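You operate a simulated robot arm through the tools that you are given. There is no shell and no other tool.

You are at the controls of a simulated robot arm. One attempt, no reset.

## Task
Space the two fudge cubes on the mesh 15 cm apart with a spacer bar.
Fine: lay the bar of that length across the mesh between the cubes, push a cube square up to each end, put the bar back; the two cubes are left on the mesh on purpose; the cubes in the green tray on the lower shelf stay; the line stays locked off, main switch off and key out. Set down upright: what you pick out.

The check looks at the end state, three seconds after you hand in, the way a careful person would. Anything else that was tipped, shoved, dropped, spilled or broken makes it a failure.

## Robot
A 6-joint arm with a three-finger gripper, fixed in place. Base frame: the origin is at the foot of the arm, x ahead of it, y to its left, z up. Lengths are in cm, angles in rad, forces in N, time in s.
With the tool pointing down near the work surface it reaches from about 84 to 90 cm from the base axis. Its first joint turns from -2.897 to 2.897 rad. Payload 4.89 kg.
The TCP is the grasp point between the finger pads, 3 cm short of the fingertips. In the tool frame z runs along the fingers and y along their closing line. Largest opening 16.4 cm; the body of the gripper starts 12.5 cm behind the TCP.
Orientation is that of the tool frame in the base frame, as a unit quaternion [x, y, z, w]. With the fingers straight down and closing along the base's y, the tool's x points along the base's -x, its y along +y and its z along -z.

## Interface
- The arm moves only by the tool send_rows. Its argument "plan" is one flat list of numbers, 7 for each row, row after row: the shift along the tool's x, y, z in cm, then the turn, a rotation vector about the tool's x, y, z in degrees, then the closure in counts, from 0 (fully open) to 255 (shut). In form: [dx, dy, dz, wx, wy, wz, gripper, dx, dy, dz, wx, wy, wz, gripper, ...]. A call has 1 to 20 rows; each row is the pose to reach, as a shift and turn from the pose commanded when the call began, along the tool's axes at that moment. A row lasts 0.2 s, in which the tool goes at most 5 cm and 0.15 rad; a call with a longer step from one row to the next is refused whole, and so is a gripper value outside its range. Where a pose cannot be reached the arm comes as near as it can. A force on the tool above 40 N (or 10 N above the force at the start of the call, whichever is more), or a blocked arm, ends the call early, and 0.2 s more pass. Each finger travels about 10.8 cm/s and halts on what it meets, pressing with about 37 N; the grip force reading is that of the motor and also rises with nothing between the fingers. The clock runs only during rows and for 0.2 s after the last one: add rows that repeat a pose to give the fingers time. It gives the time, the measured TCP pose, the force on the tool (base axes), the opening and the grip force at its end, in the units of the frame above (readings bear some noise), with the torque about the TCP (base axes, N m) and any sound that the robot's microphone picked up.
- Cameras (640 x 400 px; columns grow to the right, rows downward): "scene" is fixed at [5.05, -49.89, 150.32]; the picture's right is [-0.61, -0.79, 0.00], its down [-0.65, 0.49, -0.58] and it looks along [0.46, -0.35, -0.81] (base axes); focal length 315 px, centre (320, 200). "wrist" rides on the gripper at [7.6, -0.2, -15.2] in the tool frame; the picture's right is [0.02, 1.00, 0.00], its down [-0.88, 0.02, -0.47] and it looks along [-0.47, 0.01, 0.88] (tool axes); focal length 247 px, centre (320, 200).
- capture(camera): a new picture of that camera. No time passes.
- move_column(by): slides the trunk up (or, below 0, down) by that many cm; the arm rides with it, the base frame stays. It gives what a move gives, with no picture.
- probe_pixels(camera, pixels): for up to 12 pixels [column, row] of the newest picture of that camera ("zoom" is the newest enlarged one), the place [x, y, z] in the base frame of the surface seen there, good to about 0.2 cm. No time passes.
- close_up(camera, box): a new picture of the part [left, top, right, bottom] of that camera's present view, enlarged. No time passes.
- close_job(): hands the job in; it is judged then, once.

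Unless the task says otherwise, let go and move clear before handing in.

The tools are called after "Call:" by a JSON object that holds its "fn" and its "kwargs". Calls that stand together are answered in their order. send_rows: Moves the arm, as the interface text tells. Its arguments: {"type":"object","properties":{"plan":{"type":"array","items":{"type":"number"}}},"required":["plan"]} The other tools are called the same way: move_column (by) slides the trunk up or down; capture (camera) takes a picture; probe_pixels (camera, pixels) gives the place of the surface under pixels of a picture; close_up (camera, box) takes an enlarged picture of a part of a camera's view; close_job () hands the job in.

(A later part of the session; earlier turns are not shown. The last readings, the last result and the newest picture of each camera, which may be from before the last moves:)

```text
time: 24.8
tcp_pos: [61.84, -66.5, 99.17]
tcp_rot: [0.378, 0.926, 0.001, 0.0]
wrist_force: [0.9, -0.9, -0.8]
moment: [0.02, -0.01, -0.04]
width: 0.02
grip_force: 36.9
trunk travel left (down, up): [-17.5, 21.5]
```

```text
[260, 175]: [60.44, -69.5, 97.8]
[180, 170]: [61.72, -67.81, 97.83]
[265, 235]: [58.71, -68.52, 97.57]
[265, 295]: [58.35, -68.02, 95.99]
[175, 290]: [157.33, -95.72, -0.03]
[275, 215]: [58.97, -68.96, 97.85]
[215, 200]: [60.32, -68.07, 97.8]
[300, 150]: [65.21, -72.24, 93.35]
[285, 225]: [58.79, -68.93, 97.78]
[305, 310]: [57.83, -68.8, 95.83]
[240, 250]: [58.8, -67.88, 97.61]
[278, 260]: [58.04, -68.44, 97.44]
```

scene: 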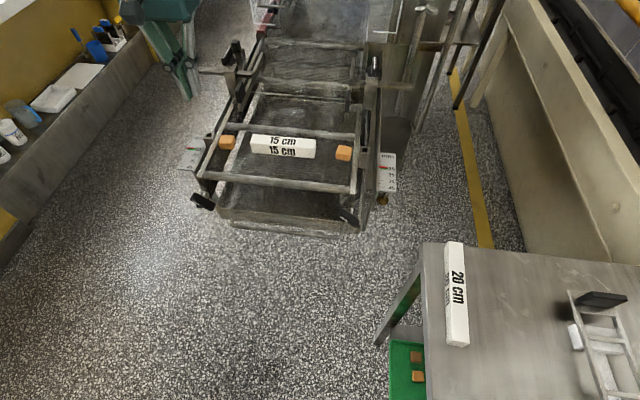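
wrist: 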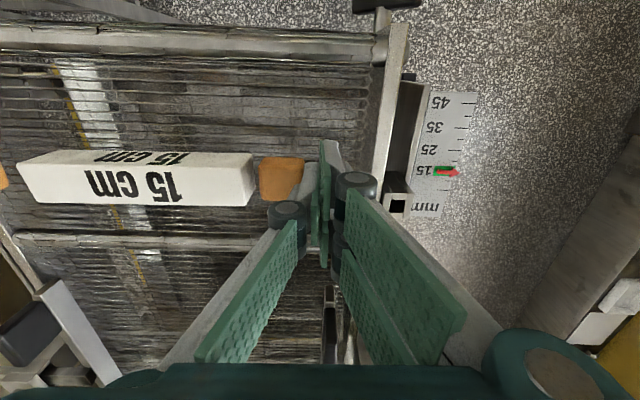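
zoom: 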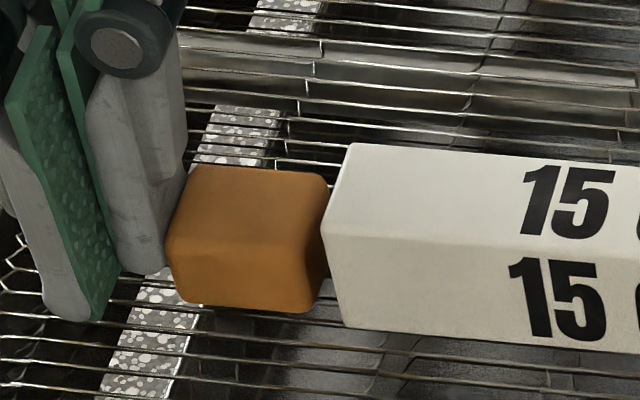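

The probes put the remaining gap at about 0.7–0.9 cm, with the cube's face parallel to the bar's end. I'll push another 0.55 cm slowly and look again.

Call:
{"fn": "send_rows", "kwargs": {"plan": [0, -0.15, 0, 0, 0, 0, 255, 0, -0.3, 0, 0, 0, 0, 255, 0, -0.45, 0, 0, 0, 0, 255, 0, -0.55, 0, 0, 0, 0, 255, 0, -0.55, 0, 0, 0, 0, 255]}}

Call:
{"fn": "close_up", "kwargs": {"camera": "scene", "box": [225, 120, 275, 160]}}

Call:
{"fn": "close_up", "kwargs": {"camera": "wrist", "box": [220, 130, 340, 230]}}

```text
time: 26.0
tcp_pos: [61.43, -66.97, 99.25]
tcp_rot: [0.378, 0.926, 0.0, 0.0]
wrist_force: [-0.5, -0.2, -0.2]
moment: [0.01, 0.02, -0.03]
width: 0.0
grip_force: 36.6
trunk travel left (down, up): [-17.5, 21.5]
```

```text
10.00 times, centred on (250, 140) of scene
```

zoom: 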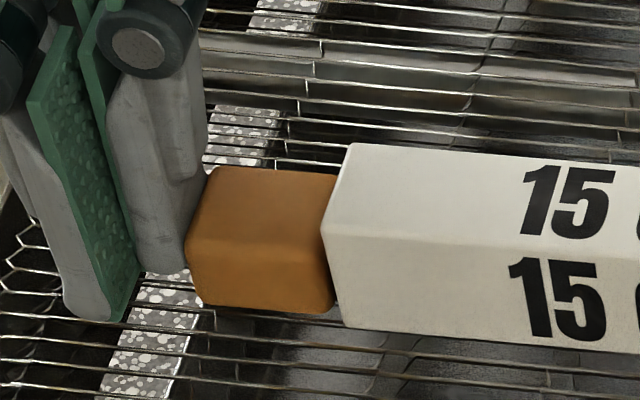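

```text
4.00 times, centred on (280, 180) of wrist
```

zoom: 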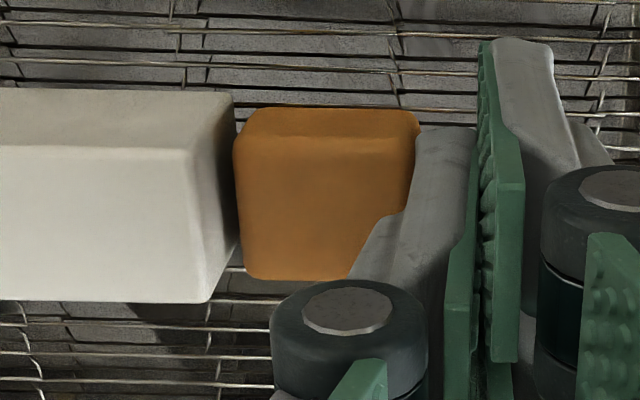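

Cube A is almost at the bar end, with about a 0.2–0.3 cm sliver left at zoom (337,300). I'll push 0.2 cm more and check.

Call:
{"fn": "send_rows", "kwargs": {"plan": [0, -0.1, 0, 0, 0, 0, 255, 0, -0.2, 0, 0, 0, 0, 255, 0, -0.2, 0, 0, 0, 0, 255]}}

Call:
{"fn": "close_up", "kwargs": {"camera": "scene", "box": [240, 125, 270, 150]}}

Call:
{"fn": "close_up", "kwargs": {"camera": "wrist", "box": [240, 140, 320, 210]}}

```text
time: 26.8
tcp_pos: [61.25, -67.0, 99.24]
tcp_rot: [0.378, 0.926, 0.0, 0.0]
wrist_force: [-0.2, 0.5, -0.2]
moment: [0.02, -0.02, 0.0]
width: 0.0
grip_force: 36.2
trunk travel left (down, up): [-17.5, 21.5]
```

```text
16.00 times, centred on (255, 138) of scene
```

zoom: 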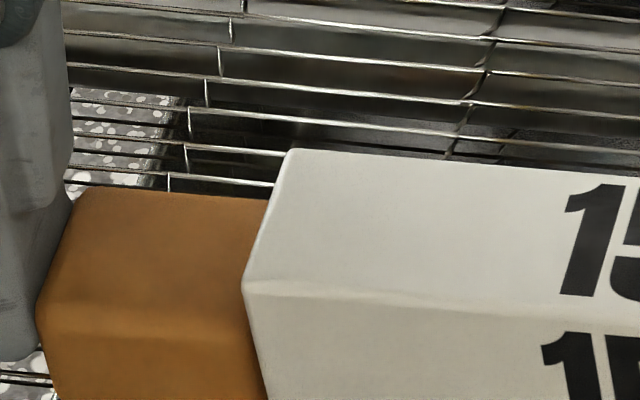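

```text
5.71 times, centred on (280, 175) of wrist
```

zoom: 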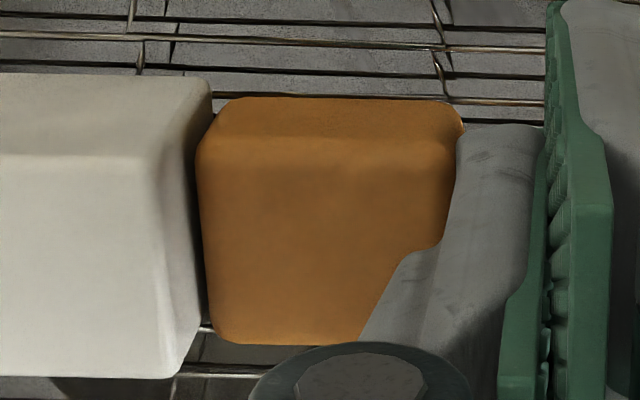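

The gap looks nearly closed, so I'll look at the foot of the contact line where the cube meets the bar.

Call:
{"fn": "close_up", "kwargs": {"camera": "scene", "box": [246, 136, 270, 156]}}

```text
16.00 times, centred on (258, 146) of scene
```

zoom: 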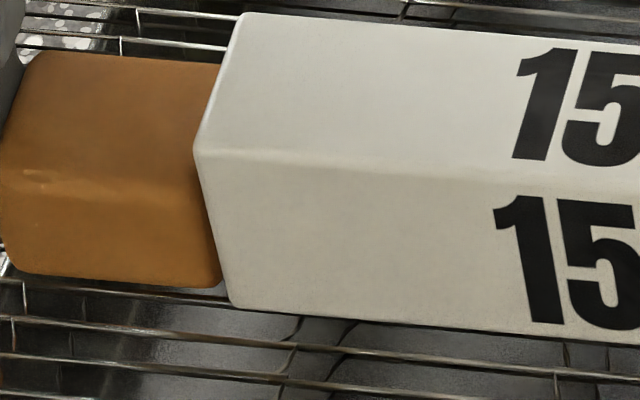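

The cube's face is all but touching the bar end, with zoom (222,285) against (227,295). I'll push 0.15 cm more to seat it and check whether the bar shifts.

Call:
{"fn": "send_rows", "kwargs": {"plan": [0, -0.05, 0, 0, 0, 0, 255, 0, -0.1, 0, 0, 0, 0, 255, 0, -0.15, 0, 0, 0, 0, 255, 0, -0.15, 0, 0, 0, 0, 255]}}

Call:
{"fn": "close_up", "kwargs": {"camera": "scene", "box": [246, 136, 270, 156]}}

Call:
{"fn": "close_up", "kwargs": {"camera": "wrist", "box": [240, 140, 320, 210]}}

```text
time: 27.8
tcp_pos: [61.21, -67.15, 99.13]
tcp_rot: [0.378, 0.926, 0.0, 0.0]
wrist_force: [0.4, 0.4, -0.2]
moment: [0.05, -0.04, 0.0]
width: 0.02
grip_force: 37.1
trunk travel left (down, up): [-17.5, 21.5]
```

```text
16.00 times, centred on (258, 146) of scene
```

zoom: 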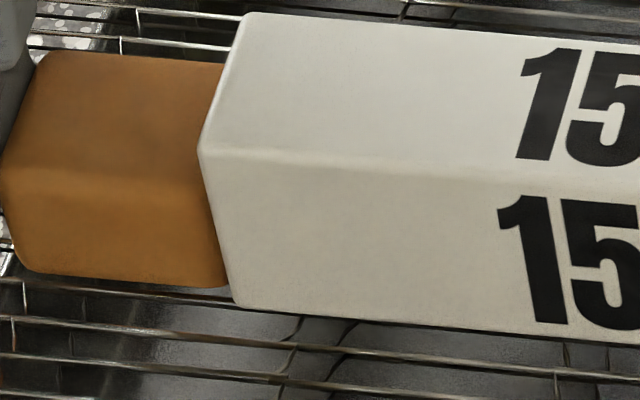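

```text
5.71 times, centred on (280, 175) of wrist
```

zoom: 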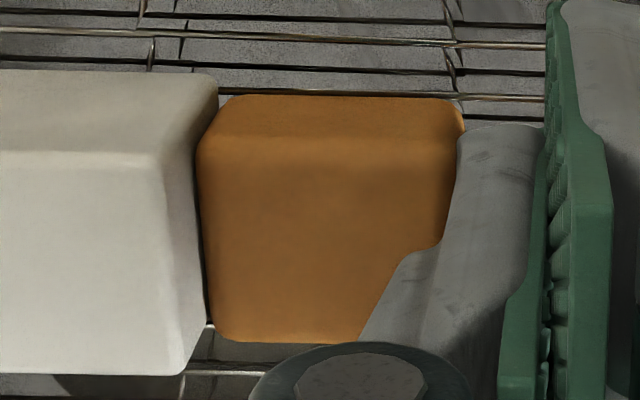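

The bar's corner shifted about 0.07 cm (zoom 195→200), so cube A is seated flush on its end. I'll back the finger straight off along the axis, then raise clear.

Call:
{"fn": "send_rows", "kwargs": {"plan": [0, 0.2, 0, 0, 0, 0, 255, 0, 0.8, 0, 0, 0, 0, 255, 0, 1.6, 0, 0, 0, 0, 255, 0, 2.0, -0.5, 0, 0, 0, 255, 0, 2.0, -3, 0, 0, 0, 255, 0, 2.0, -7, 0, 0, 0, 255, 0, 2.0, -11, 0, 0, 0, 255, 0, 2.0, -14, 0, 0, 0, 255, 0, 2.0, -14, 0, 0, 0, 255]}}

Call:
{"fn": "capture", "kwargs": {"camera": "wrist"}}

Call:
{"fn": "close_up", "kwargs": {"camera": "scene", "box": [205, 100, 365, 200]}}

```text
time: 29.8
tcp_pos: [62.4, -65.93, 113.19]
tcp_rot: [0.378, 0.926, 0.0, 0.001]
wrist_force: [-0.5, 0.3, 0.9]
moment: [-0.01, -0.03, 0.02]
width: 0.01
grip_force: 37.1
trunk travel left (down, up): [-17.5, 21.5]
```

```text
taken
```

wrist: 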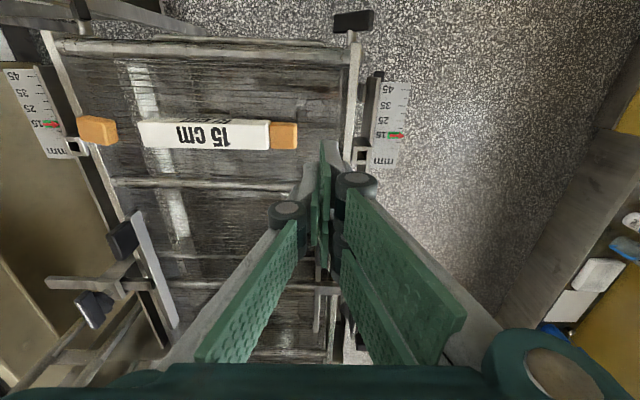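

```text
4.00 times, centred on (285, 150) of scene
```

zoom: 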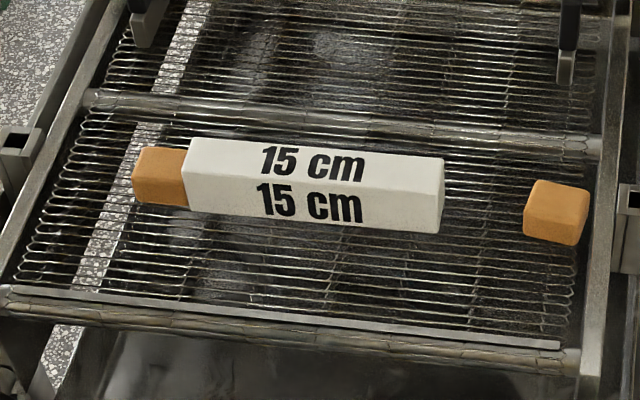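

Cube A rests flush against the bar's left end. Next I'll travel high over to the outer side of cube B and see whether the arm reaches there with the tool upright.

Call:
{"fn": "send_rows", "kwargs": {"plan": [0, -2, 0, 0, 0, 0, 255, 0, -6, 0, 0, 0, 0, 255, 0, -10, 0, 0, 0, 0, 255, 0, -14, 0, 0, 0, 0, 255, 0, -18, 0, 0, 0, 0, 255, 0.1, -22, 0, 0, 0, 0, 255, 0.1, -26, 0, 0, 0, 0, 255, 0.14, -29, 0, 0, 0, 0, 255, 0.14, -31.8, 0, 0, 0, 0, 255, 0.14, -31.8, 0, 0, 0, 0, 255]}}

Call:
{"fn": "capture", "kwargs": {"camera": "wrist"}}

Call:
{"fn": "capture", "kwargs": {"camera": "scene"}}

```text
time: 32.0
tcp_pos: [40.22, -88.66, 113.16]
tcp_rot: [0.378, 0.926, 0.0, 0.0]
wrist_force: [-0.4, 1.0, -0.8]
moment: [0.09, -0.05, 0.02]
width: 0.0
grip_force: 37.2
trunk travel left (down, up): [-17.5, 21.5]
```

```text
taken
```

wrist: 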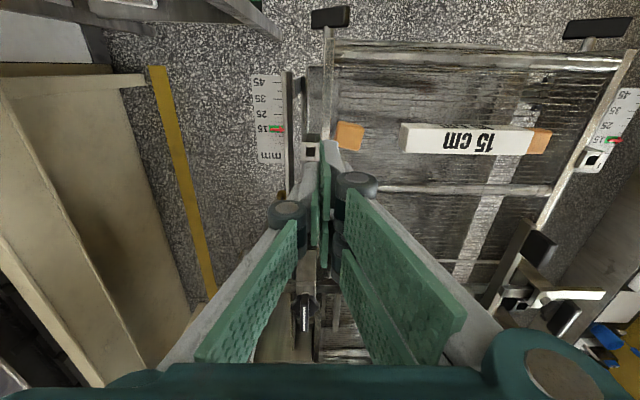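

```text
taken
```

scene: 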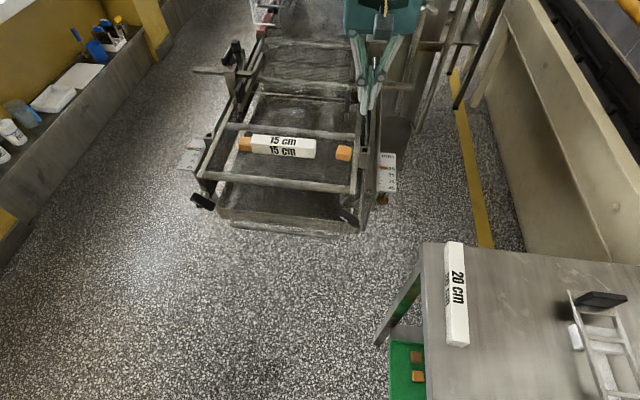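

The arm reached (40.2, -88.6, 113.2) with the tool still upright. I'll measure cube B and the clearance in the wrist view (cube at (349,136)).

Call:
{"fn": "close_up", "kwargs": {"camera": "wrist", "box": [280, 90, 420, 190]}}

Call:
{"fn": "probe_pixels", "kwargs": {"camera": "zoom", "pixels": [[268, 150], [375, 170], [258, 215], [360, 265], [315, 200], [260, 180], [140, 280], [165, 255], [180, 150], [130, 320], [560, 160], [560, 270]]}}

```text
4.00 times, centred on (350, 140) of wrist
```

zoom: 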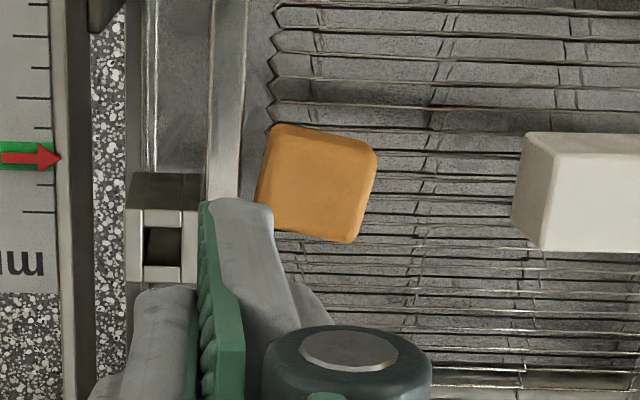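

```text
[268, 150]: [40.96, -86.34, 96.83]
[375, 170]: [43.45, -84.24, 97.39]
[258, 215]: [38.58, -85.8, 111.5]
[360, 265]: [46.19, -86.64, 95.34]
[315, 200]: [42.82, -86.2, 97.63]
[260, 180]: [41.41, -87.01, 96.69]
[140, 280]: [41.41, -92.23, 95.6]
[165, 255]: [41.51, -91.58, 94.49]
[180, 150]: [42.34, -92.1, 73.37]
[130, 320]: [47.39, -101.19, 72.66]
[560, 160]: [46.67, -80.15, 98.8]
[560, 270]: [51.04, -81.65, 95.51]
```

Cube B's outer corner is only about 0.2–0.4 cm from where the finger face would descend, which is too tight. I'll move 0.9 cm further out and then descend to z≈100.1, checking that the arm still follows.

Call:
{"fn": "send_rows", "kwargs": {"plan": [0, -0.5, 0, 0, 0, 0, 255, 0, -0.9, 0, 0, 0, 0, 255, 0, -0.9, 3, 0, 0, 0, 255, 0, -0.9, 6, 0, 0, 0, 255, 0, -0.9, 9, 0, 0, 0, 255, 0, -0.9, 10.5, 0, 0, 0, 255, 0, -0.9, 10.5, 0, 0, 0, 255]}}

Call:
{"fn": "close_up", "kwargs": {"camera": "scene", "box": [310, 90, 410, 190]}}

Call:
{"fn": "close_up", "kwargs": {"camera": "wrist", "box": [280, 90, 440, 220]}}

```text
time: 33.6
tcp_pos: [39.82, -88.98, 102.66]
tcp_rot: [0.378, 0.926, -0.001, 0.0]
wrist_force: [-0.3, 0.4, -0.2]
moment: [0.0, 0.0, -0.02]
width: 0.0
grip_force: 36.8
trunk travel left (down, up): [-17.5, 21.5]
```

```text
4.00 times, centred on (360, 140) of scene
```

zoom: 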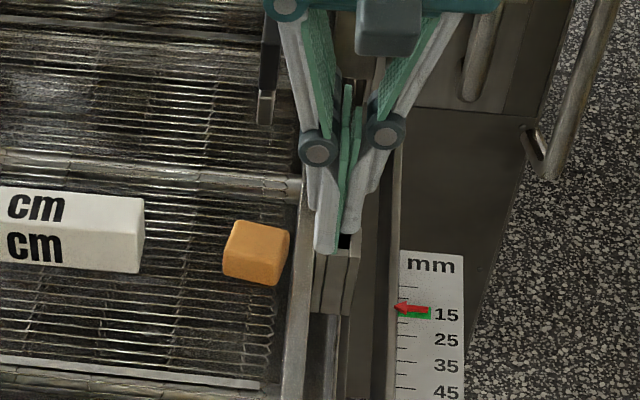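

```text
3.08 times, centred on (360, 155) of wrist
```

zoom: 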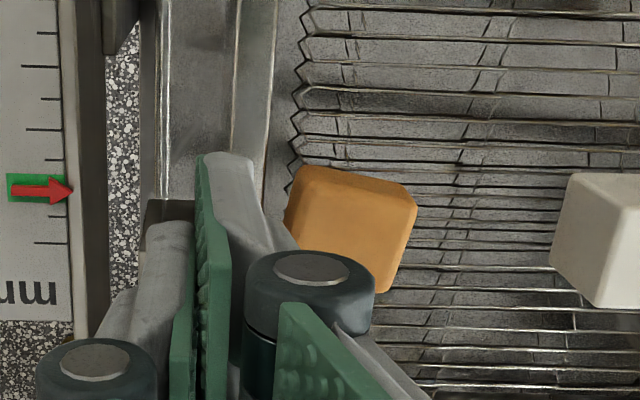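

The arm tracks well at (39.8, -89.0, 102.7), and the finger has about 1 cm of room beside cube B. I'll descend the last 3.5 cm carefully, past the bracket top at z≈95.5.

Call:
{"fn": "send_rows", "kwargs": {"plan": [0, 0, 1, 0, 0, 0, 255, 0, 0, 2, 0, 0, 0, 255, 0, 0, 2.6, 0, 0, 0, 255, 0, 0, 3.0, 0, 0, 0, 255, 0, 0, 3.2, 0, 0, 0, 255, 0, 0, 3.4, 0, 0, 0, 255, 0, 0, 3.4, 0, 0, 0, 255]}}

Call:
{"fn": "close_up", "kwargs": {"camera": "scene", "box": [310, 100, 400, 180]}}

```text
time: 35.2
tcp_pos: [39.63, -89.05, 99.31]
tcp_rot: [0.377, 0.926, 0.0, 0.0]
wrist_force: [0.6, -0.2, 0.6]
moment: [-0.02, -0.01, 0.0]
width: 0.0
grip_force: 36.7
trunk travel left (down, up): [-17.5, 21.5]
```

```text
5.00 times, centred on (355, 140) of scene
```

zoom: 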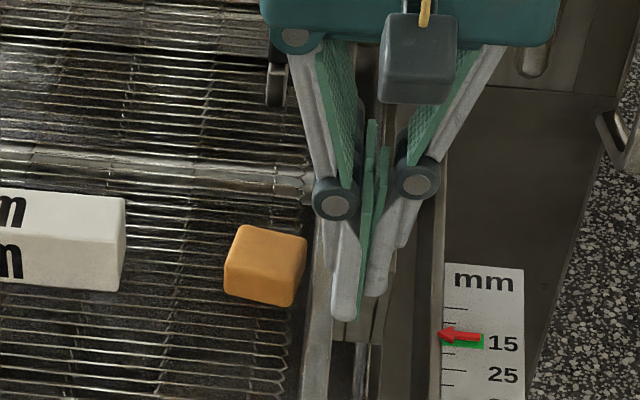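

Working height z=99.3 is reached with no contact, and the push line runs through cube B's centre. I'll push along +y slowly for 5.7 cm; the bar should be reached at about 6.7 cm.

Call:
{"fn": "send_rows", "kwargs": {"plan": [-0.1, 0.3, 0, 0, 0, 0, 255, -0.1, 0.6, 0, 0, 0, 0, 255, -0.1, 0.9, 0, 0, 0, 0, 255, -0.1, 1.2, 0, 0, 0, 0, 255, -0.1, 1.5, 0, 0, 0, 0, 255, -0.1, 1.8, 0, 0, 0, 0, 255, -0.1, 2.1, 0, 0, 0, 0, 255, -0.1, 2.4, 0, 0, 0, 0, 255, -0.1, 2.7, 0, 0, 0, 0, 255, -0.1, 3.0, 0, 0, 0, 0, 255, -0.1, 3.3, 0, 0, 0, 0, 255, -0.1, 3.6, 0, 0, 0, 0, 255, -0.1, 3.9, 0, 0, 0, 0, 255, -0.1, 4.2, 0, 0, 0, 0, 255, -0.1, 4.2, 0, 0, 0, 0, 255]}}

Call:
{"fn": "close_up", "kwargs": {"camera": "scene", "box": [290, 110, 370, 180]}}

Call:
{"fn": "close_up", "kwargs": {"camera": "wrist", "box": [290, 110, 430, 220]}}

```text
time: 38.4
tcp_pos: [42.88, -86.15, 99.28]
tcp_rot: [0.378, 0.926, 0.0, 0.0]
wrist_force: [0.5, -0.1, -0.3]
moment: [0.01, -0.02, 0.02]
width: 0.01
grip_force: 37.1
trunk travel left (down, up): [-17.5, 21.5]
```

```text
5.71 times, centred on (330, 145) of scene
```

zoom: 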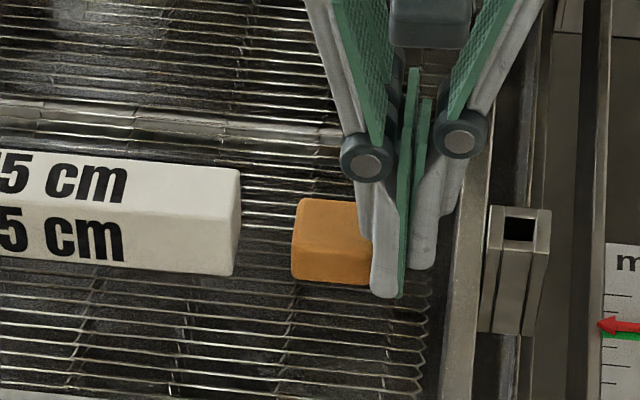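

```text
3.64 times, centred on (360, 165) of wrist
```

zoom: 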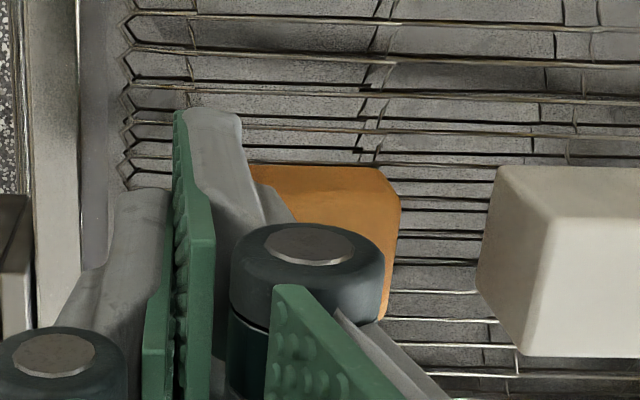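

Cube B has turned square to the finger, its face at wrist zoom (400,195)–(383,320) parallel to the bar end, with about 2.5 cm left to the bar. I'll push 2.0 cm more.

Call:
{"fn": "send_rows", "kwargs": {"plan": [0, 0.3, 0, 0, 0, 0, 255, 0, 0.6, 0, 0, 0, 0, 255, 0, 0.9, 0, 0, 0, 0, 255, 0, 1.2, 0, 0, 0, 0, 255, 0, 1.5, 0, 0, 0, 0, 255, 0, 1.8, 0, 0, 0, 0, 255, 0, 2.0, 0, 0, 0, 0, 255, 0, 2.0, 0, 0, 0, 0, 255]}}

Call:
{"fn": "close_up", "kwargs": {"camera": "scene", "box": [305, 125, 355, 165]}}

Call:
{"fn": "close_up", "kwargs": {"camera": "wrist", "box": [310, 130, 430, 220]}}

```text
time: 40.2
tcp_pos: [43.99, -84.64, 99.3]
tcp_rot: [0.378, 0.926, -0.001, 0.0]
wrist_force: [-0.6, -0.3, 0.2]
moment: [-0.02, -0.03, -0.02]
width: 0.0
grip_force: 37.3
trunk travel left (down, up): [-17.5, 21.5]
```

```text
10.00 times, centred on (330, 145) of scene
```

zoom: 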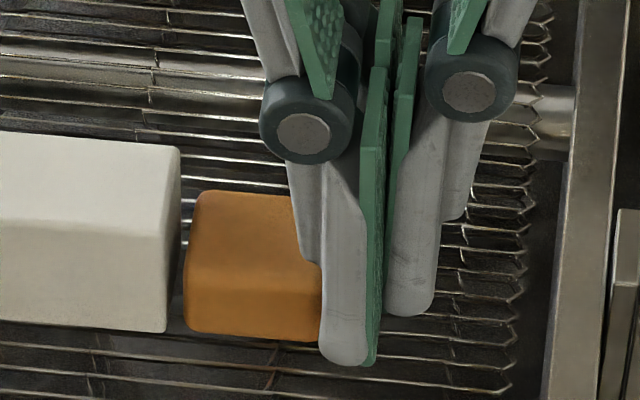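

```text
4.44 times, centred on (370, 175) of wrist
```

zoom: 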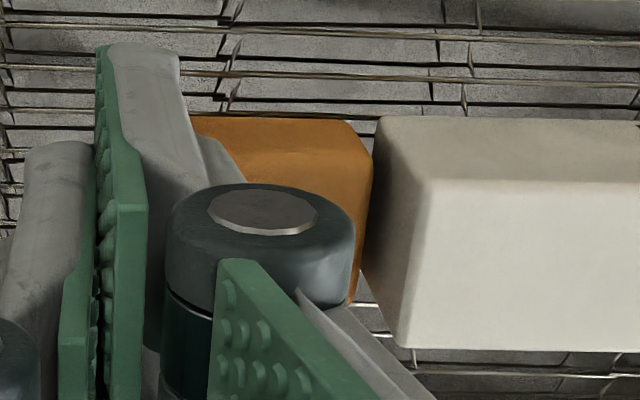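

About 0.4–0.5 cm remains, from zoom (166,330) to (186,330), and cube B's face is parallel to the bar end. I'll push 0.35 cm more and check.

Call:
{"fn": "send_rows", "kwargs": {"plan": [0, 0.15, 0, 0, 0, 0, 255, 0, 0.3, 0, 0, 0, 0, 255, 0, 0.35, 0, 0, 0, 0, 255, 0, 0.35, 0, 0, 0, 0, 255]}}

Call:
{"fn": "close_up", "kwargs": {"camera": "scene", "box": [305, 130, 335, 155]}}

Call:
{"fn": "close_up", "kwargs": {"camera": "scene", "box": [246, 136, 270, 156]}}

```text
time: 41.2
tcp_pos: [44.32, -84.47, 99.25]
tcp_rot: [0.378, 0.926, -0.001, 0.0]
wrist_force: [0.4, 0.1, -0.3]
moment: [0.03, -0.02, -0.01]
width: 0.02
grip_force: 37.0
trunk travel left (down, up): [-17.5, 21.5]
```

```text
16.00 times, centred on (320, 142) of scene
```

zoom: 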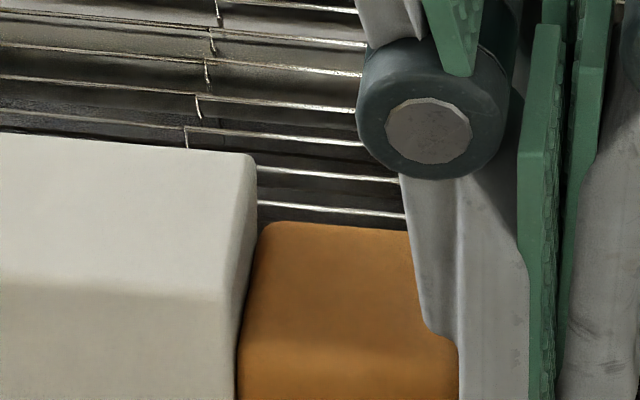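

```text
16.00 times, centred on (258, 146) of scene
```

zoom: 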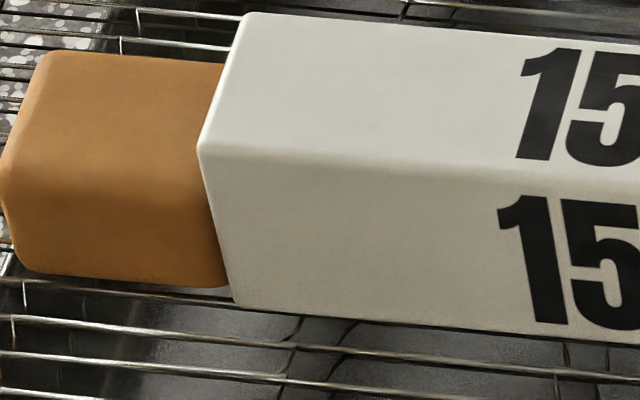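

Cube A is still seated, and cube B is within about 0.1–0.2 cm of the bar. I'll push 0.2 cm more and compare the A-side reference (bar corner at zoom column 200).

Call:
{"fn": "send_rows", "kwargs": {"plan": [0, 0.1, 0, 0, 0, 0, 255, 0, 0.2, 0, 0, 0, 0, 255, 0, 0.2, 0, 0, 0, 0, 255]}}

Call:
{"fn": "close_up", "kwargs": {"camera": "scene", "box": [305, 136, 335, 161]}}

Call:
{"fn": "close_up", "kwargs": {"camera": "scene", "box": [246, 136, 270, 156]}}

```text
time: 42.0
tcp_pos: [44.39, -84.2, 99.19]
tcp_rot: [0.377, 0.926, 0.0, 0.0]
wrist_force: [0.1, 0.3, 0.8]
moment: [0.0, 0.0, -0.04]
width: 0.0
grip_force: 37.0
trunk travel left (down, up): [-17.5, 21.5]
```

```text
16.00 times, centred on (320, 148) of scene
```

zoom: 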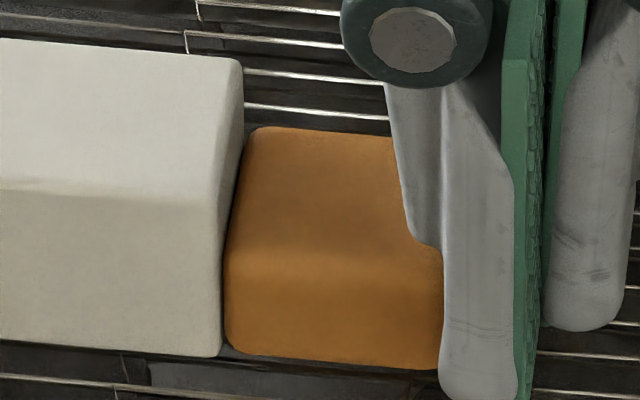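

```text
16.00 times, centred on (258, 146) of scene
```

zoom: 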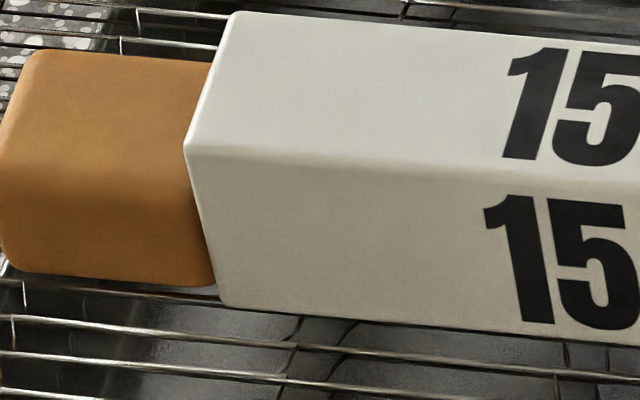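

The bar's corner moved from zoom column 200 to 185, so the whole row slid about 0.2 cm together: both cubes are seated on the bar's ends. I'll back the finger off straight and raise it.

Call:
{"fn": "send_rows", "kwargs": {"plan": [0, -0.2, 0, 0, 0, 0, 255, 0, -0.8, 0, 0, 0, 0, 255, 0, -1.6, 0, 0, 0, 0, 255, 0, -2.0, -0.5, 0, 0, 0, 255, 0, -2.0, -3, 0, 0, 0, 255, 0, -2.0, -7, 0, 0, 0, 255, 0, -2.0, -11, 0, 0, 0, 255, 0, -2.0, -14, 0, 0, 0, 255, 0, -2.0, -14, 0, 0, 0, 255]}}

Call:
{"fn": "capture", "kwargs": {"camera": "wrist"}}

Call:
{"fn": "close_up", "kwargs": {"camera": "scene", "box": [225, 110, 345, 190]}}

```text
time: 44.0
tcp_pos: [43.11, -85.7, 113.35]
tcp_rot: [0.378, 0.926, 0.0, 0.0]
wrist_force: [0.4, 0.0, 0.9]
moment: [-0.02, -0.01, 0.01]
width: 0.0
grip_force: 37.2
trunk travel left (down, up): [-17.5, 21.5]
```

```text
taken
```

wrist: 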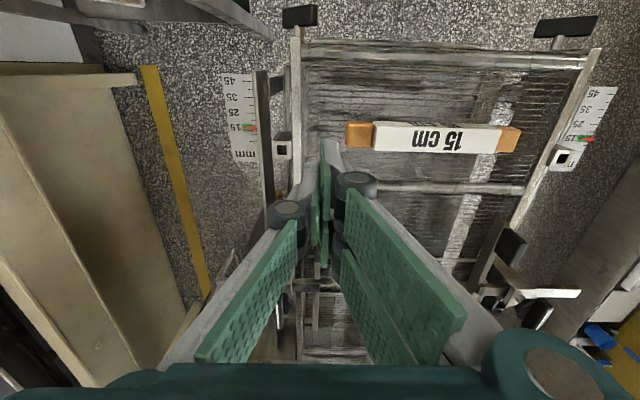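

```text
5.00 times, centred on (285, 150) of scene
```

zoom: 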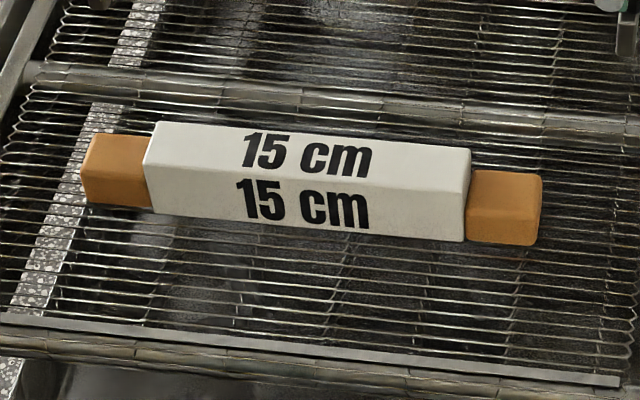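

Both cubes sit flush and square on the bar's ends, in zoom at (118,170) and (503,207). Now I'll go back above the bar's middle, turn so the fingers straddle its width, and open to about 5.3 cm.

Call:
{"fn": "send_rows", "kwargs": {"plan": [0, 1, 0, 0, 0, -5, 255, 0, 2.2, 0, 0, 0, -13, 255, 0, 3.4, 0, 0, 0, -21, 240, 0, 4.6, 0, 0, 0, -29, 220, 0, 5.8, 0, 0, 0, -37, 200, 0, 7.0, 0, 0, 0, -45, 185, 0, 8.2, 0, 0, 0, -53, 172, 0, 9.4, 0, 0, 0, -61, 172, 0, 10.6, 0, 0, 0, -69, 172, 0.1, 11.8, 0, 0, 0, -77, 172, 0.14, 13, 0, 0, 0, -85, 172, 0.14, 14, 0, 0, 0, -90, 172, 0.14, 14, 0, 0, 0, -90, 172]}}

Call:
{"fn": "close_up", "kwargs": {"camera": "wrist", "box": [220, 30, 420, 270]}}

Call:
{"fn": "capture", "kwargs": {"camera": "wrist"}}

```text
time: 46.8
tcp_pos: [52.75, -75.47, 113.35]
tcp_rot: [-0.389, 0.921, 0.0, -0.001]
wrist_force: [-0.2, 0.3, 0.4]
moment: [-0.02, 0.0, -0.01]
width: 5.32
grip_force: 0.1
trunk travel left (down, up): [-17.5, 21.5]
```

```text
1.67 times, centred on (320, 150) of wrist
```

zoom: 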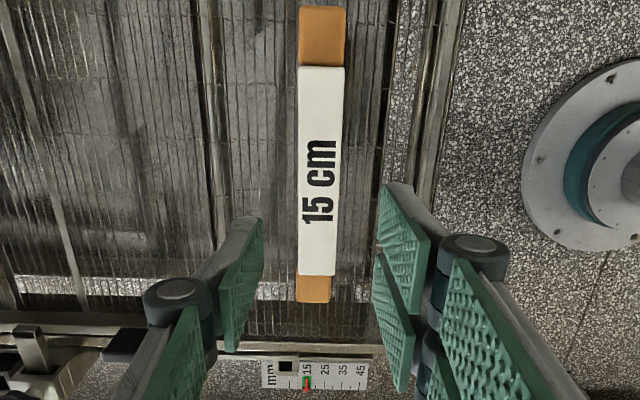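

```text
taken
```

wrist: 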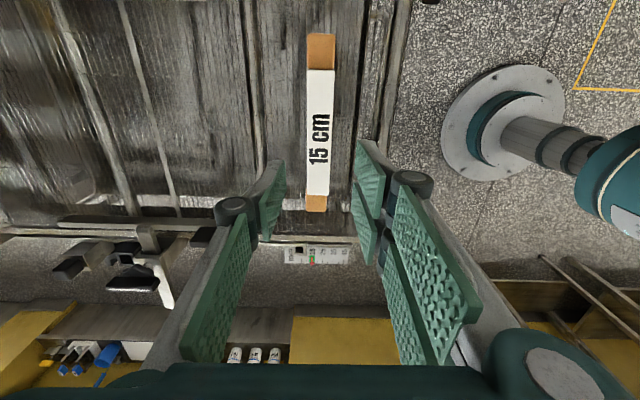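

Seen from above, the bar runs straight down the image between the open fingers, with a cube at each end. I'll probe its edges to centre the grip exactly so closing doesn't shove it.

Call:
{"fn": "probe_pixels", "kwargs": {"camera": "wrist", "pixels": [[310, 75], [331, 75], [310, 110], [331, 110], [309, 150], [330, 150], [308, 190], [327, 190], [320, 72], [318, 192], [320, 130], [319, 160]]}}

Call:
{"fn": "close_up", "kwargs": {"camera": "wrist", "box": [295, 60, 345, 215]}}

```text
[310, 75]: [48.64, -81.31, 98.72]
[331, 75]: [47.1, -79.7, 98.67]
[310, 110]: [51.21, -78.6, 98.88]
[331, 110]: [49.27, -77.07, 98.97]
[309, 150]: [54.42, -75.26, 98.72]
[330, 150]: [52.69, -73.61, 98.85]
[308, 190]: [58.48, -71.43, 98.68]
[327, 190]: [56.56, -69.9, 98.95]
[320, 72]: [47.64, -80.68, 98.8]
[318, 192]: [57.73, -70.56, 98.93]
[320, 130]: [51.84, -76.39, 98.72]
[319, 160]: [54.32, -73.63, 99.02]
```

```text
2.58 times, centred on (320, 138) of wrist
```

zoom: 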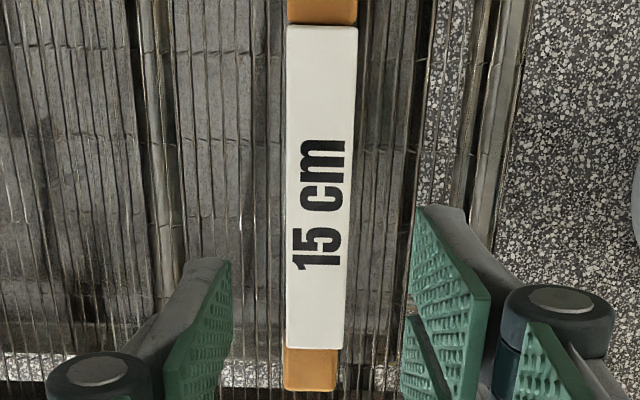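

The bar's centre matches my TCP within about 0.1 cm both across and along, and the tool's yaw matches the bar. I'll descend around it to z≈102 and verify that the fingers clear it evenly.

Call:
{"fn": "send_rows", "kwargs": {"plan": [0, 0, 3, 0, 0, 0, 172, 0, 0, 6, 0, 0, 0, 172, 0, 0, 9, 0, 0, 0, 172, 0, 0, 11, 0, 0, 0, 172, 0, 0, 11, 0, 0, 0, 172]}}

Call:
{"fn": "close_up", "kwargs": {"camera": "wrist", "box": [240, 60, 400, 280]}}

Call:
{"fn": "close_up", "kwargs": {"camera": "scene", "box": [225, 90, 345, 180]}}

```text
time: 48.0
tcp_pos: [52.62, -75.55, 102.15]
tcp_rot: [-0.387, 0.922, 0.0, 0.0]
wrist_force: [-0.3, 0.0, -0.8]
moment: [0.0, 0.01, -0.02]
width: 5.33
grip_force: 0.0
trunk travel left (down, up): [-17.5, 21.5]
```

```text
1.82 times, centred on (320, 170) of wrist
```

zoom: 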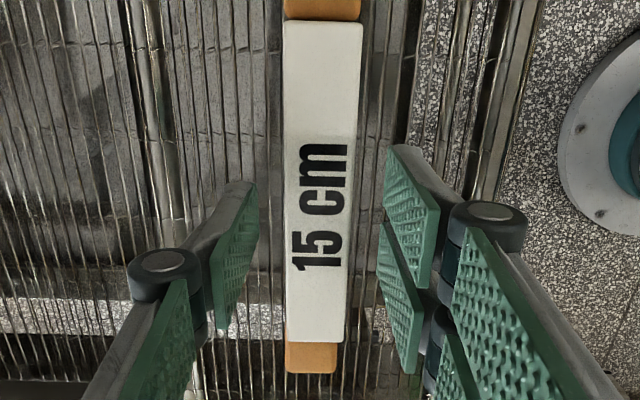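

```text
4.44 times, centred on (285, 135) of scene
```

zoom: 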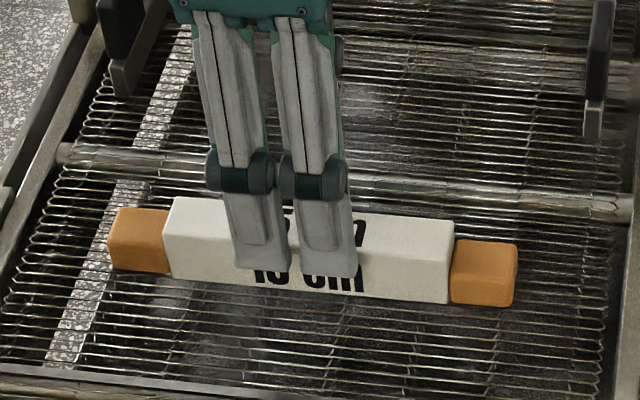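

The fingers sit evenly either side of the bar, with inner pads at zoom columns 257 and 383 and the bar at 286–352. I'll lower the last 2.6 cm and then close gradually.

Call:
{"fn": "send_rows", "kwargs": {"plan": [0, 0, 1, 0, 0, 0, 172, 0, 0, 2, 0, 0, 0, 172, 0, 0, 2.6, 0, 0, 0, 172, 0, 0, 2.6, 0, 0, 0, 172, 0, 0, 2.6, 0, 0, 0, 190, 0, 0, 2.6, 0, 0, 0, 200, 0, 0, 2.6, 0, 0, 0, 204, 0, 0, 2.6, 0, 0, 0, 206, 0, 0, 2.6, 0, 0, 0, 206]}}

Call:
{"fn": "close_up", "kwargs": {"camera": "scene", "box": [235, 110, 335, 180]}}

```text
time: 50.0
tcp_pos: [52.7, -75.5, 99.65]
tcp_rot: [-0.387, 0.922, 0.0, -0.001]
wrist_force: [0.2, -0.3, -0.4]
moment: [-0.03, 0.01, -0.01]
width: 3.14
grip_force: 0.0
trunk travel left (down, up): [-17.5, 21.5]
```

```text
5.71 times, centred on (285, 145) of scene
```

zoom: 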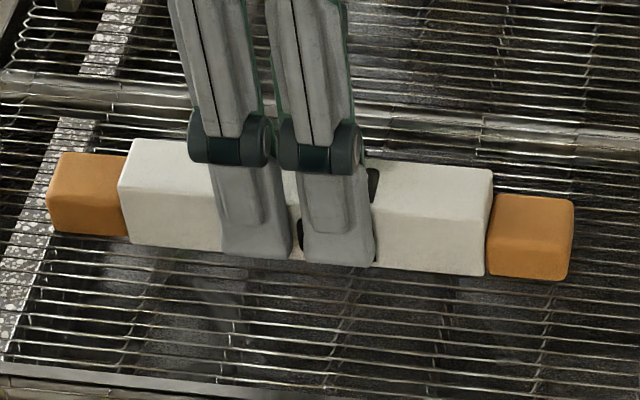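

The opening is 3.14 cm with no force yet, and the row is undisturbed. I'll close fully onto the bar without moving the arm.

Call:
{"fn": "send_rows", "kwargs": {"plan": [0, 0, 0, 0, 0, 0, 209, 0, 0, 0, 0, 0, 0, 220, 0, 0, 0, 0, 0, 0, 255, 0, 0, 0, 0, 0, 0, 255]}}

Call:
{"fn": "close_up", "kwargs": {"camera": "scene", "box": [235, 110, 335, 180]}}

```text
time: 51.0
tcp_pos: [52.83, -75.57, 99.61]
tcp_rot: [-0.387, 0.922, -0.001, 0.0]
wrist_force: [-0.4, 0.2, 0.5]
moment: [-0.01, 0.02, 0.0]
width: 2.92
grip_force: 36.9
trunk travel left (down, up): [-17.5, 21.5]
```

```text
5.71 times, centred on (285, 145) of scene
```

zoom: 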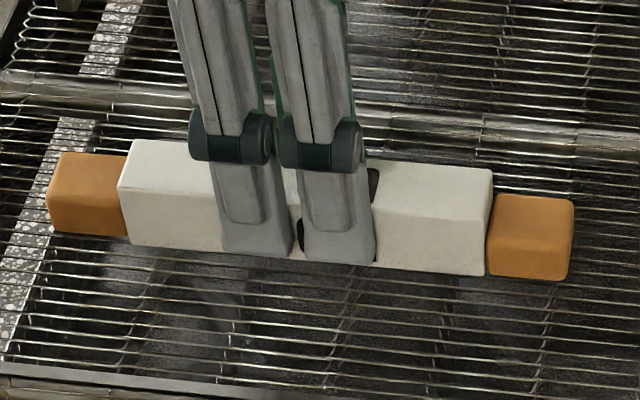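

The bar is gripped at 2.92 cm and 37 N, and the cubes haven't moved. I'll lift slowly and vertically so the cubes aren't dragged.

Call:
{"fn": "send_rows", "kwargs": {"plan": [0, 0, -0.2, 0, 0, 0, 255, 0, 0, -0.5, 0, 0, 0, 255, 0, 0, -0.9, 0, 0, 0, 255, 0, 0, -1.3, 0, 0, 0, 255, 0, 0, -1.8, 0, 0, 0, 255, 0, 0, -2.4, 0, 0, 0, 255, 0, 0, -3.2, 0, 0, 0, 255, 0, 0, -4.2, 0, 0, 0, 255, 0, 0, -6, 0, 0, 0, 255, 0, 0, -8.5, 0, 0, 0, 255, 0, 0, -11, 0, 0, 0, 255, 0, 0, -13.5, 0, 0, 0, 255, 0, 0, -13.5, 0, 0, 0, 255]}}

Call:
{"fn": "close_up", "kwargs": {"camera": "scene", "box": [215, 90, 355, 190]}}

Call:
{"fn": "capture", "kwargs": {"camera": "wrist"}}

```text
time: 53.8
tcp_pos: [52.83, -75.7, 113.33]
tcp_rot: [-0.388, 0.922, 0.0, 0.001]
wrist_force: [-0.3, 0.0, -0.6]
moment: [-0.01, -0.02, -0.01]
width: 2.94
grip_force: 37.2
trunk travel left (down, up): [-17.5, 21.5]
```

```text
4.00 times, centred on (285, 140) of scene
```

zoom: 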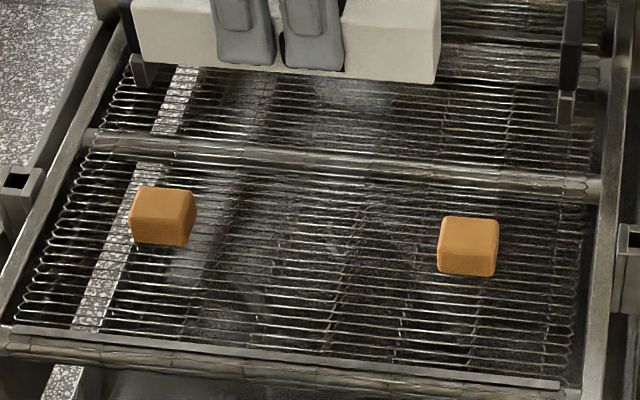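

```text
taken
```

wrist: 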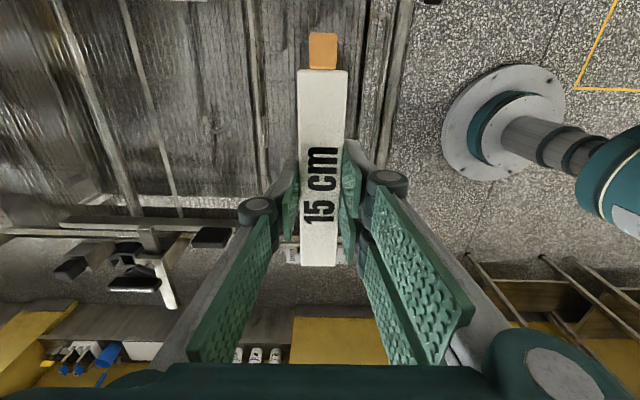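

The bar is lifted and both cubes stayed, at zoom (162,215) and (468,245). I'll measure the spacing between their inner faces.

Call:
{"fn": "close_up", "kwargs": {"camera": "scene", "box": [240, 130, 272, 155]}}

Call:
{"fn": "probe_pixels", "kwargs": {"camera": "zoom", "pixels": [[200, 130], [310, 140], [300, 205], [170, 195], [260, 170], [180, 270], [290, 280], [315, 165], [325, 205], [305, 255]]}}

Call:
{"fn": "close_up", "kwargs": {"camera": "scene", "box": [318, 138, 350, 163]}}

Call:
{"fn": "probe_pixels", "kwargs": {"camera": "zoom", "pixels": [[180, 155], [290, 160], [280, 240], [160, 230], [230, 195], [160, 290], [280, 300], [170, 190], [158, 250], [300, 200]]}}

```text
16.00 times, centred on (256, 142) of scene
```

zoom: 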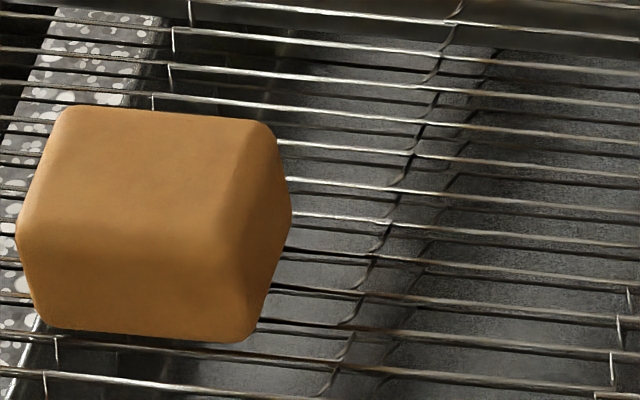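

```text
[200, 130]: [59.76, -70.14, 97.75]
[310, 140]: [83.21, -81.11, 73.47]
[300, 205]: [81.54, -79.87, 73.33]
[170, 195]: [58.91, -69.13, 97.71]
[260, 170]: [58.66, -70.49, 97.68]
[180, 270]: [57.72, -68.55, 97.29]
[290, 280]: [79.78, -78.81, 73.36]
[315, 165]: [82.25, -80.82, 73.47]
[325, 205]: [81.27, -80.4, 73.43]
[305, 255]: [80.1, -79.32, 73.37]
```

```text
16.00 times, centred on (334, 150) of scene
```

zoom: 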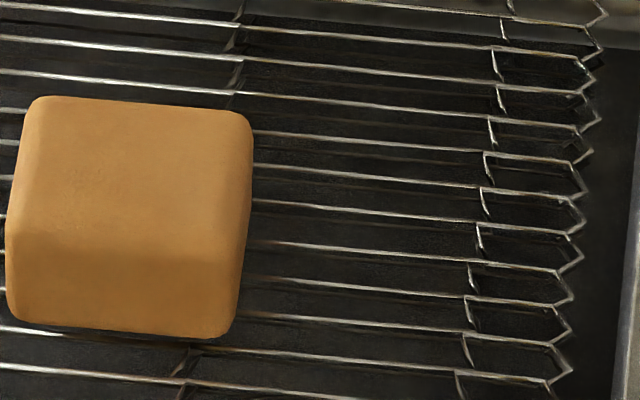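

```text
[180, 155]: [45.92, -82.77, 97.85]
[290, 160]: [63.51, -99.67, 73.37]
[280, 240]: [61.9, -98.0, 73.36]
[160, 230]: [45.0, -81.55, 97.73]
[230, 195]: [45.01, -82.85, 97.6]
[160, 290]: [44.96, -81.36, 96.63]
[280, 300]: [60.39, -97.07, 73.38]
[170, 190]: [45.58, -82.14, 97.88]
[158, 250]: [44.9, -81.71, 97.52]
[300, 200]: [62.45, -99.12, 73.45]
```

The cubes are unmoved, and I'll measure them again once the arm is away. I'll carry the bar back by the reverse path to above its original spot at (0.05, -89.4), with its original orientation.

Call:
{"fn": "send_rows", "kwargs": {"plan": [1.87, 1.12, 0, 0, 0, 3.4, 255, 5.13, 3.07, 0, 0, 0, 9.4, 255, 8.86, 5.3, 0, 0, 0, 16.3, 255, 12.6, 7.54, 0, 0, 0, 23.2, 255, 16.33, 9.77, 0, 0, 0, 30.1, 255, 20.06, 12.0, 0, 0, 0, 36.9, 255, 23.79, 14.23, 0, 0, 0, 43.8, 255, 27.52, 16.47, 0, 0, 0, 50.7, 255, 31.26, 18.7, 0, 0, 0, 57.6, 255, 34.99, 20.93, 0, 0, 0, 64.4, 255, 38.72, 23.17, 0, 0, 0, 71.3, 255, 42.45, 25.4, 0, 0, 0, 78.2, 255, 45.25, 27.07, 0, 0, 0, 83.3, 255, 46.65, 27.91, 0, 0, 0, 85.9, 255, 46.65, 27.91, 0, 0, 0, 85.9, 255]}}

Call:
{"fn": "capture", "kwargs": {"camera": "wrist"}}

Call:
{"fn": "capture", "kwargs": {"camera": "scene"}}

```text
time: 57.0
tcp_pos: [0.28, -89.28, 113.36]
tcp_rot: [0.344, 0.939, 0.0, 0.0]
wrist_force: [-0.7, -0.4, -1.5]
moment: [0.01, -0.08, 0.0]
width: 2.94
grip_force: 37.2
trunk travel left (down, up): [-17.5, 21.5]
```

```text
taken
```

wrist: 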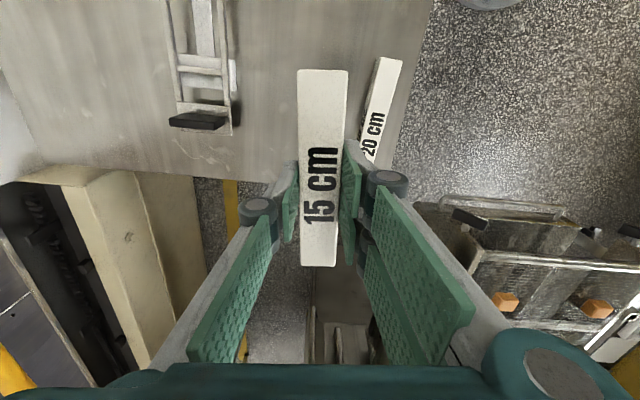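

```text
taken
```

scene: 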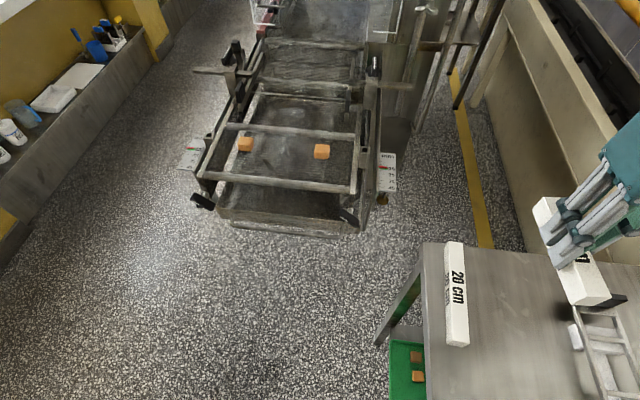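

The bar is back above its original spot, oriented as before, with the table clear below it. I'll lower to about 1 cm above the table.

Call:
{"fn": "send_rows", "kwargs": {"plan": [0, 0, 2, 0, 0, 0, 255, 0, 0, 6, 0, 0, 0, 255, 0, 0, 10, 0, 0, 0, 255, 0, 0, 14, 0, 0, 0, 255, 0, 0, 17, 0, 0, 0, 255, 0, 0, 19, 0, 0, 0, 255, 0, 0, 20.2, 0, 0, 0, 255, 0, 0, 20.2, 0, 0, 0, 255]}}

Call:
{"fn": "close_up", "kwargs": {"camera": "scene", "box": [420, 220, 580, 360]}}

```text
time: 58.8
tcp_pos: [0.15, -89.49, 93.03]
tcp_rot: [0.344, 0.939, 0.0, 0.0]
wrist_force: [0.1, 0.1, -1.1]
moment: [0.04, 0.0, 0.02]
width: 2.96
grip_force: 37.2
trunk travel left (down, up): [-17.5, 21.5]
```

```text
2.86 times, centred on (500, 290) of scene
```

zoom: 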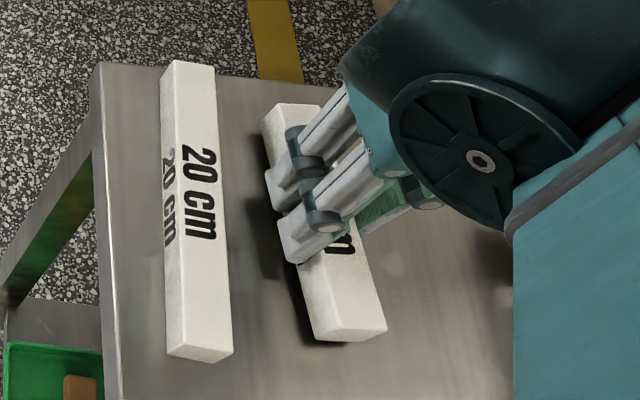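

The bar hovers just above the table at its old place. I'll lower it in small steps until the table takes the weight.

Call:
{"fn": "send_rows", "kwargs": {"plan": [0, 0, 0.3, 0, 0, 0, 255, 0, 0, 0.6, 0, 0, 0, 255, 0, 0, 0.75, 0, 0, 0, 255, 0, 0, 0.75, 0, 0, 0, 255]}}

```text
time: 59.8
tcp_pos: [0.18, -89.51, 92.19]
tcp_rot: [0.344, 0.939, 0.0, 0.0]
wrist_force: [-1.1, -1.2, -1.8]
moment: [0.0, -0.02, 0.01]
width: 2.94
grip_force: 37.2
trunk travel left (down, up): [-17.5, 21.5]
```

No contact yet at z=92.2 (force still just the bar's weight). I'll go down 0.15 cm more in fine steps.

Call:
{"fn": "send_rows", "kwargs": {"plan": [0, 0, 0.08, 0, 0, 0, 255, 0, 0, 0.15, 0, 0, 0, 255, 0, 0, 0.15, 0, 0, 0, 255]}}

```text
time: 60.6
tcp_pos: [0.18, -89.45, 92.06]
tcp_rot: [0.345, 0.938, 0.0, 0.0]
wrist_force: [-0.6, -4.9, 12.1]
moment: [0.01, 0.22, 0.03]
width: 2.95
grip_force: 37.4
trunk travel left (down, up): [-17.5, 21.5]
```

The force rose to 12 N at z=92.06, so the bar is on the table. I'll ease up slightly, then open slowly to about 4.8 cm, which stays clear of the 20 cm bar.

Call:
{"fn": "send_rows", "kwargs": {"plan": [0, 0, -0.09, 0, 0, 0, 255, 0, 0, -0.09, 0, 0, 0, 255, 0, 0, -0.09, 0, 0, 0, 205, 0, 0, -0.09, 0, 0, 0, 192, 0, 0, -0.09, 0, 0, 0, 180, 0, 0, -0.09, 0, 0, 0, 180]}}

Call:
{"fn": "close_up", "kwargs": {"camera": "scene", "box": [420, 220, 580, 360]}}

```text
time: 62.0
tcp_pos: [0.1, -89.37, 92.04]
tcp_rot: [0.346, 0.938, 0.0, -0.001]
wrist_force: [-0.5, 0.2, 0.3]
moment: [0.01, -0.04, 0.01]
width: 4.81
grip_force: 0.0
trunk travel left (down, up): [-17.5, 21.5]
```

```text
2.86 times, centred on (500, 290) of scene
```

zoom: 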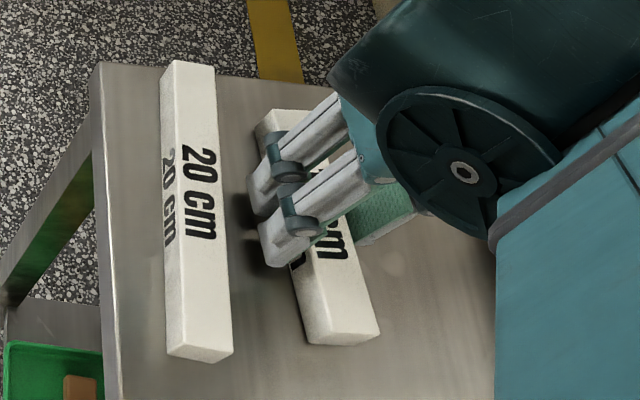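

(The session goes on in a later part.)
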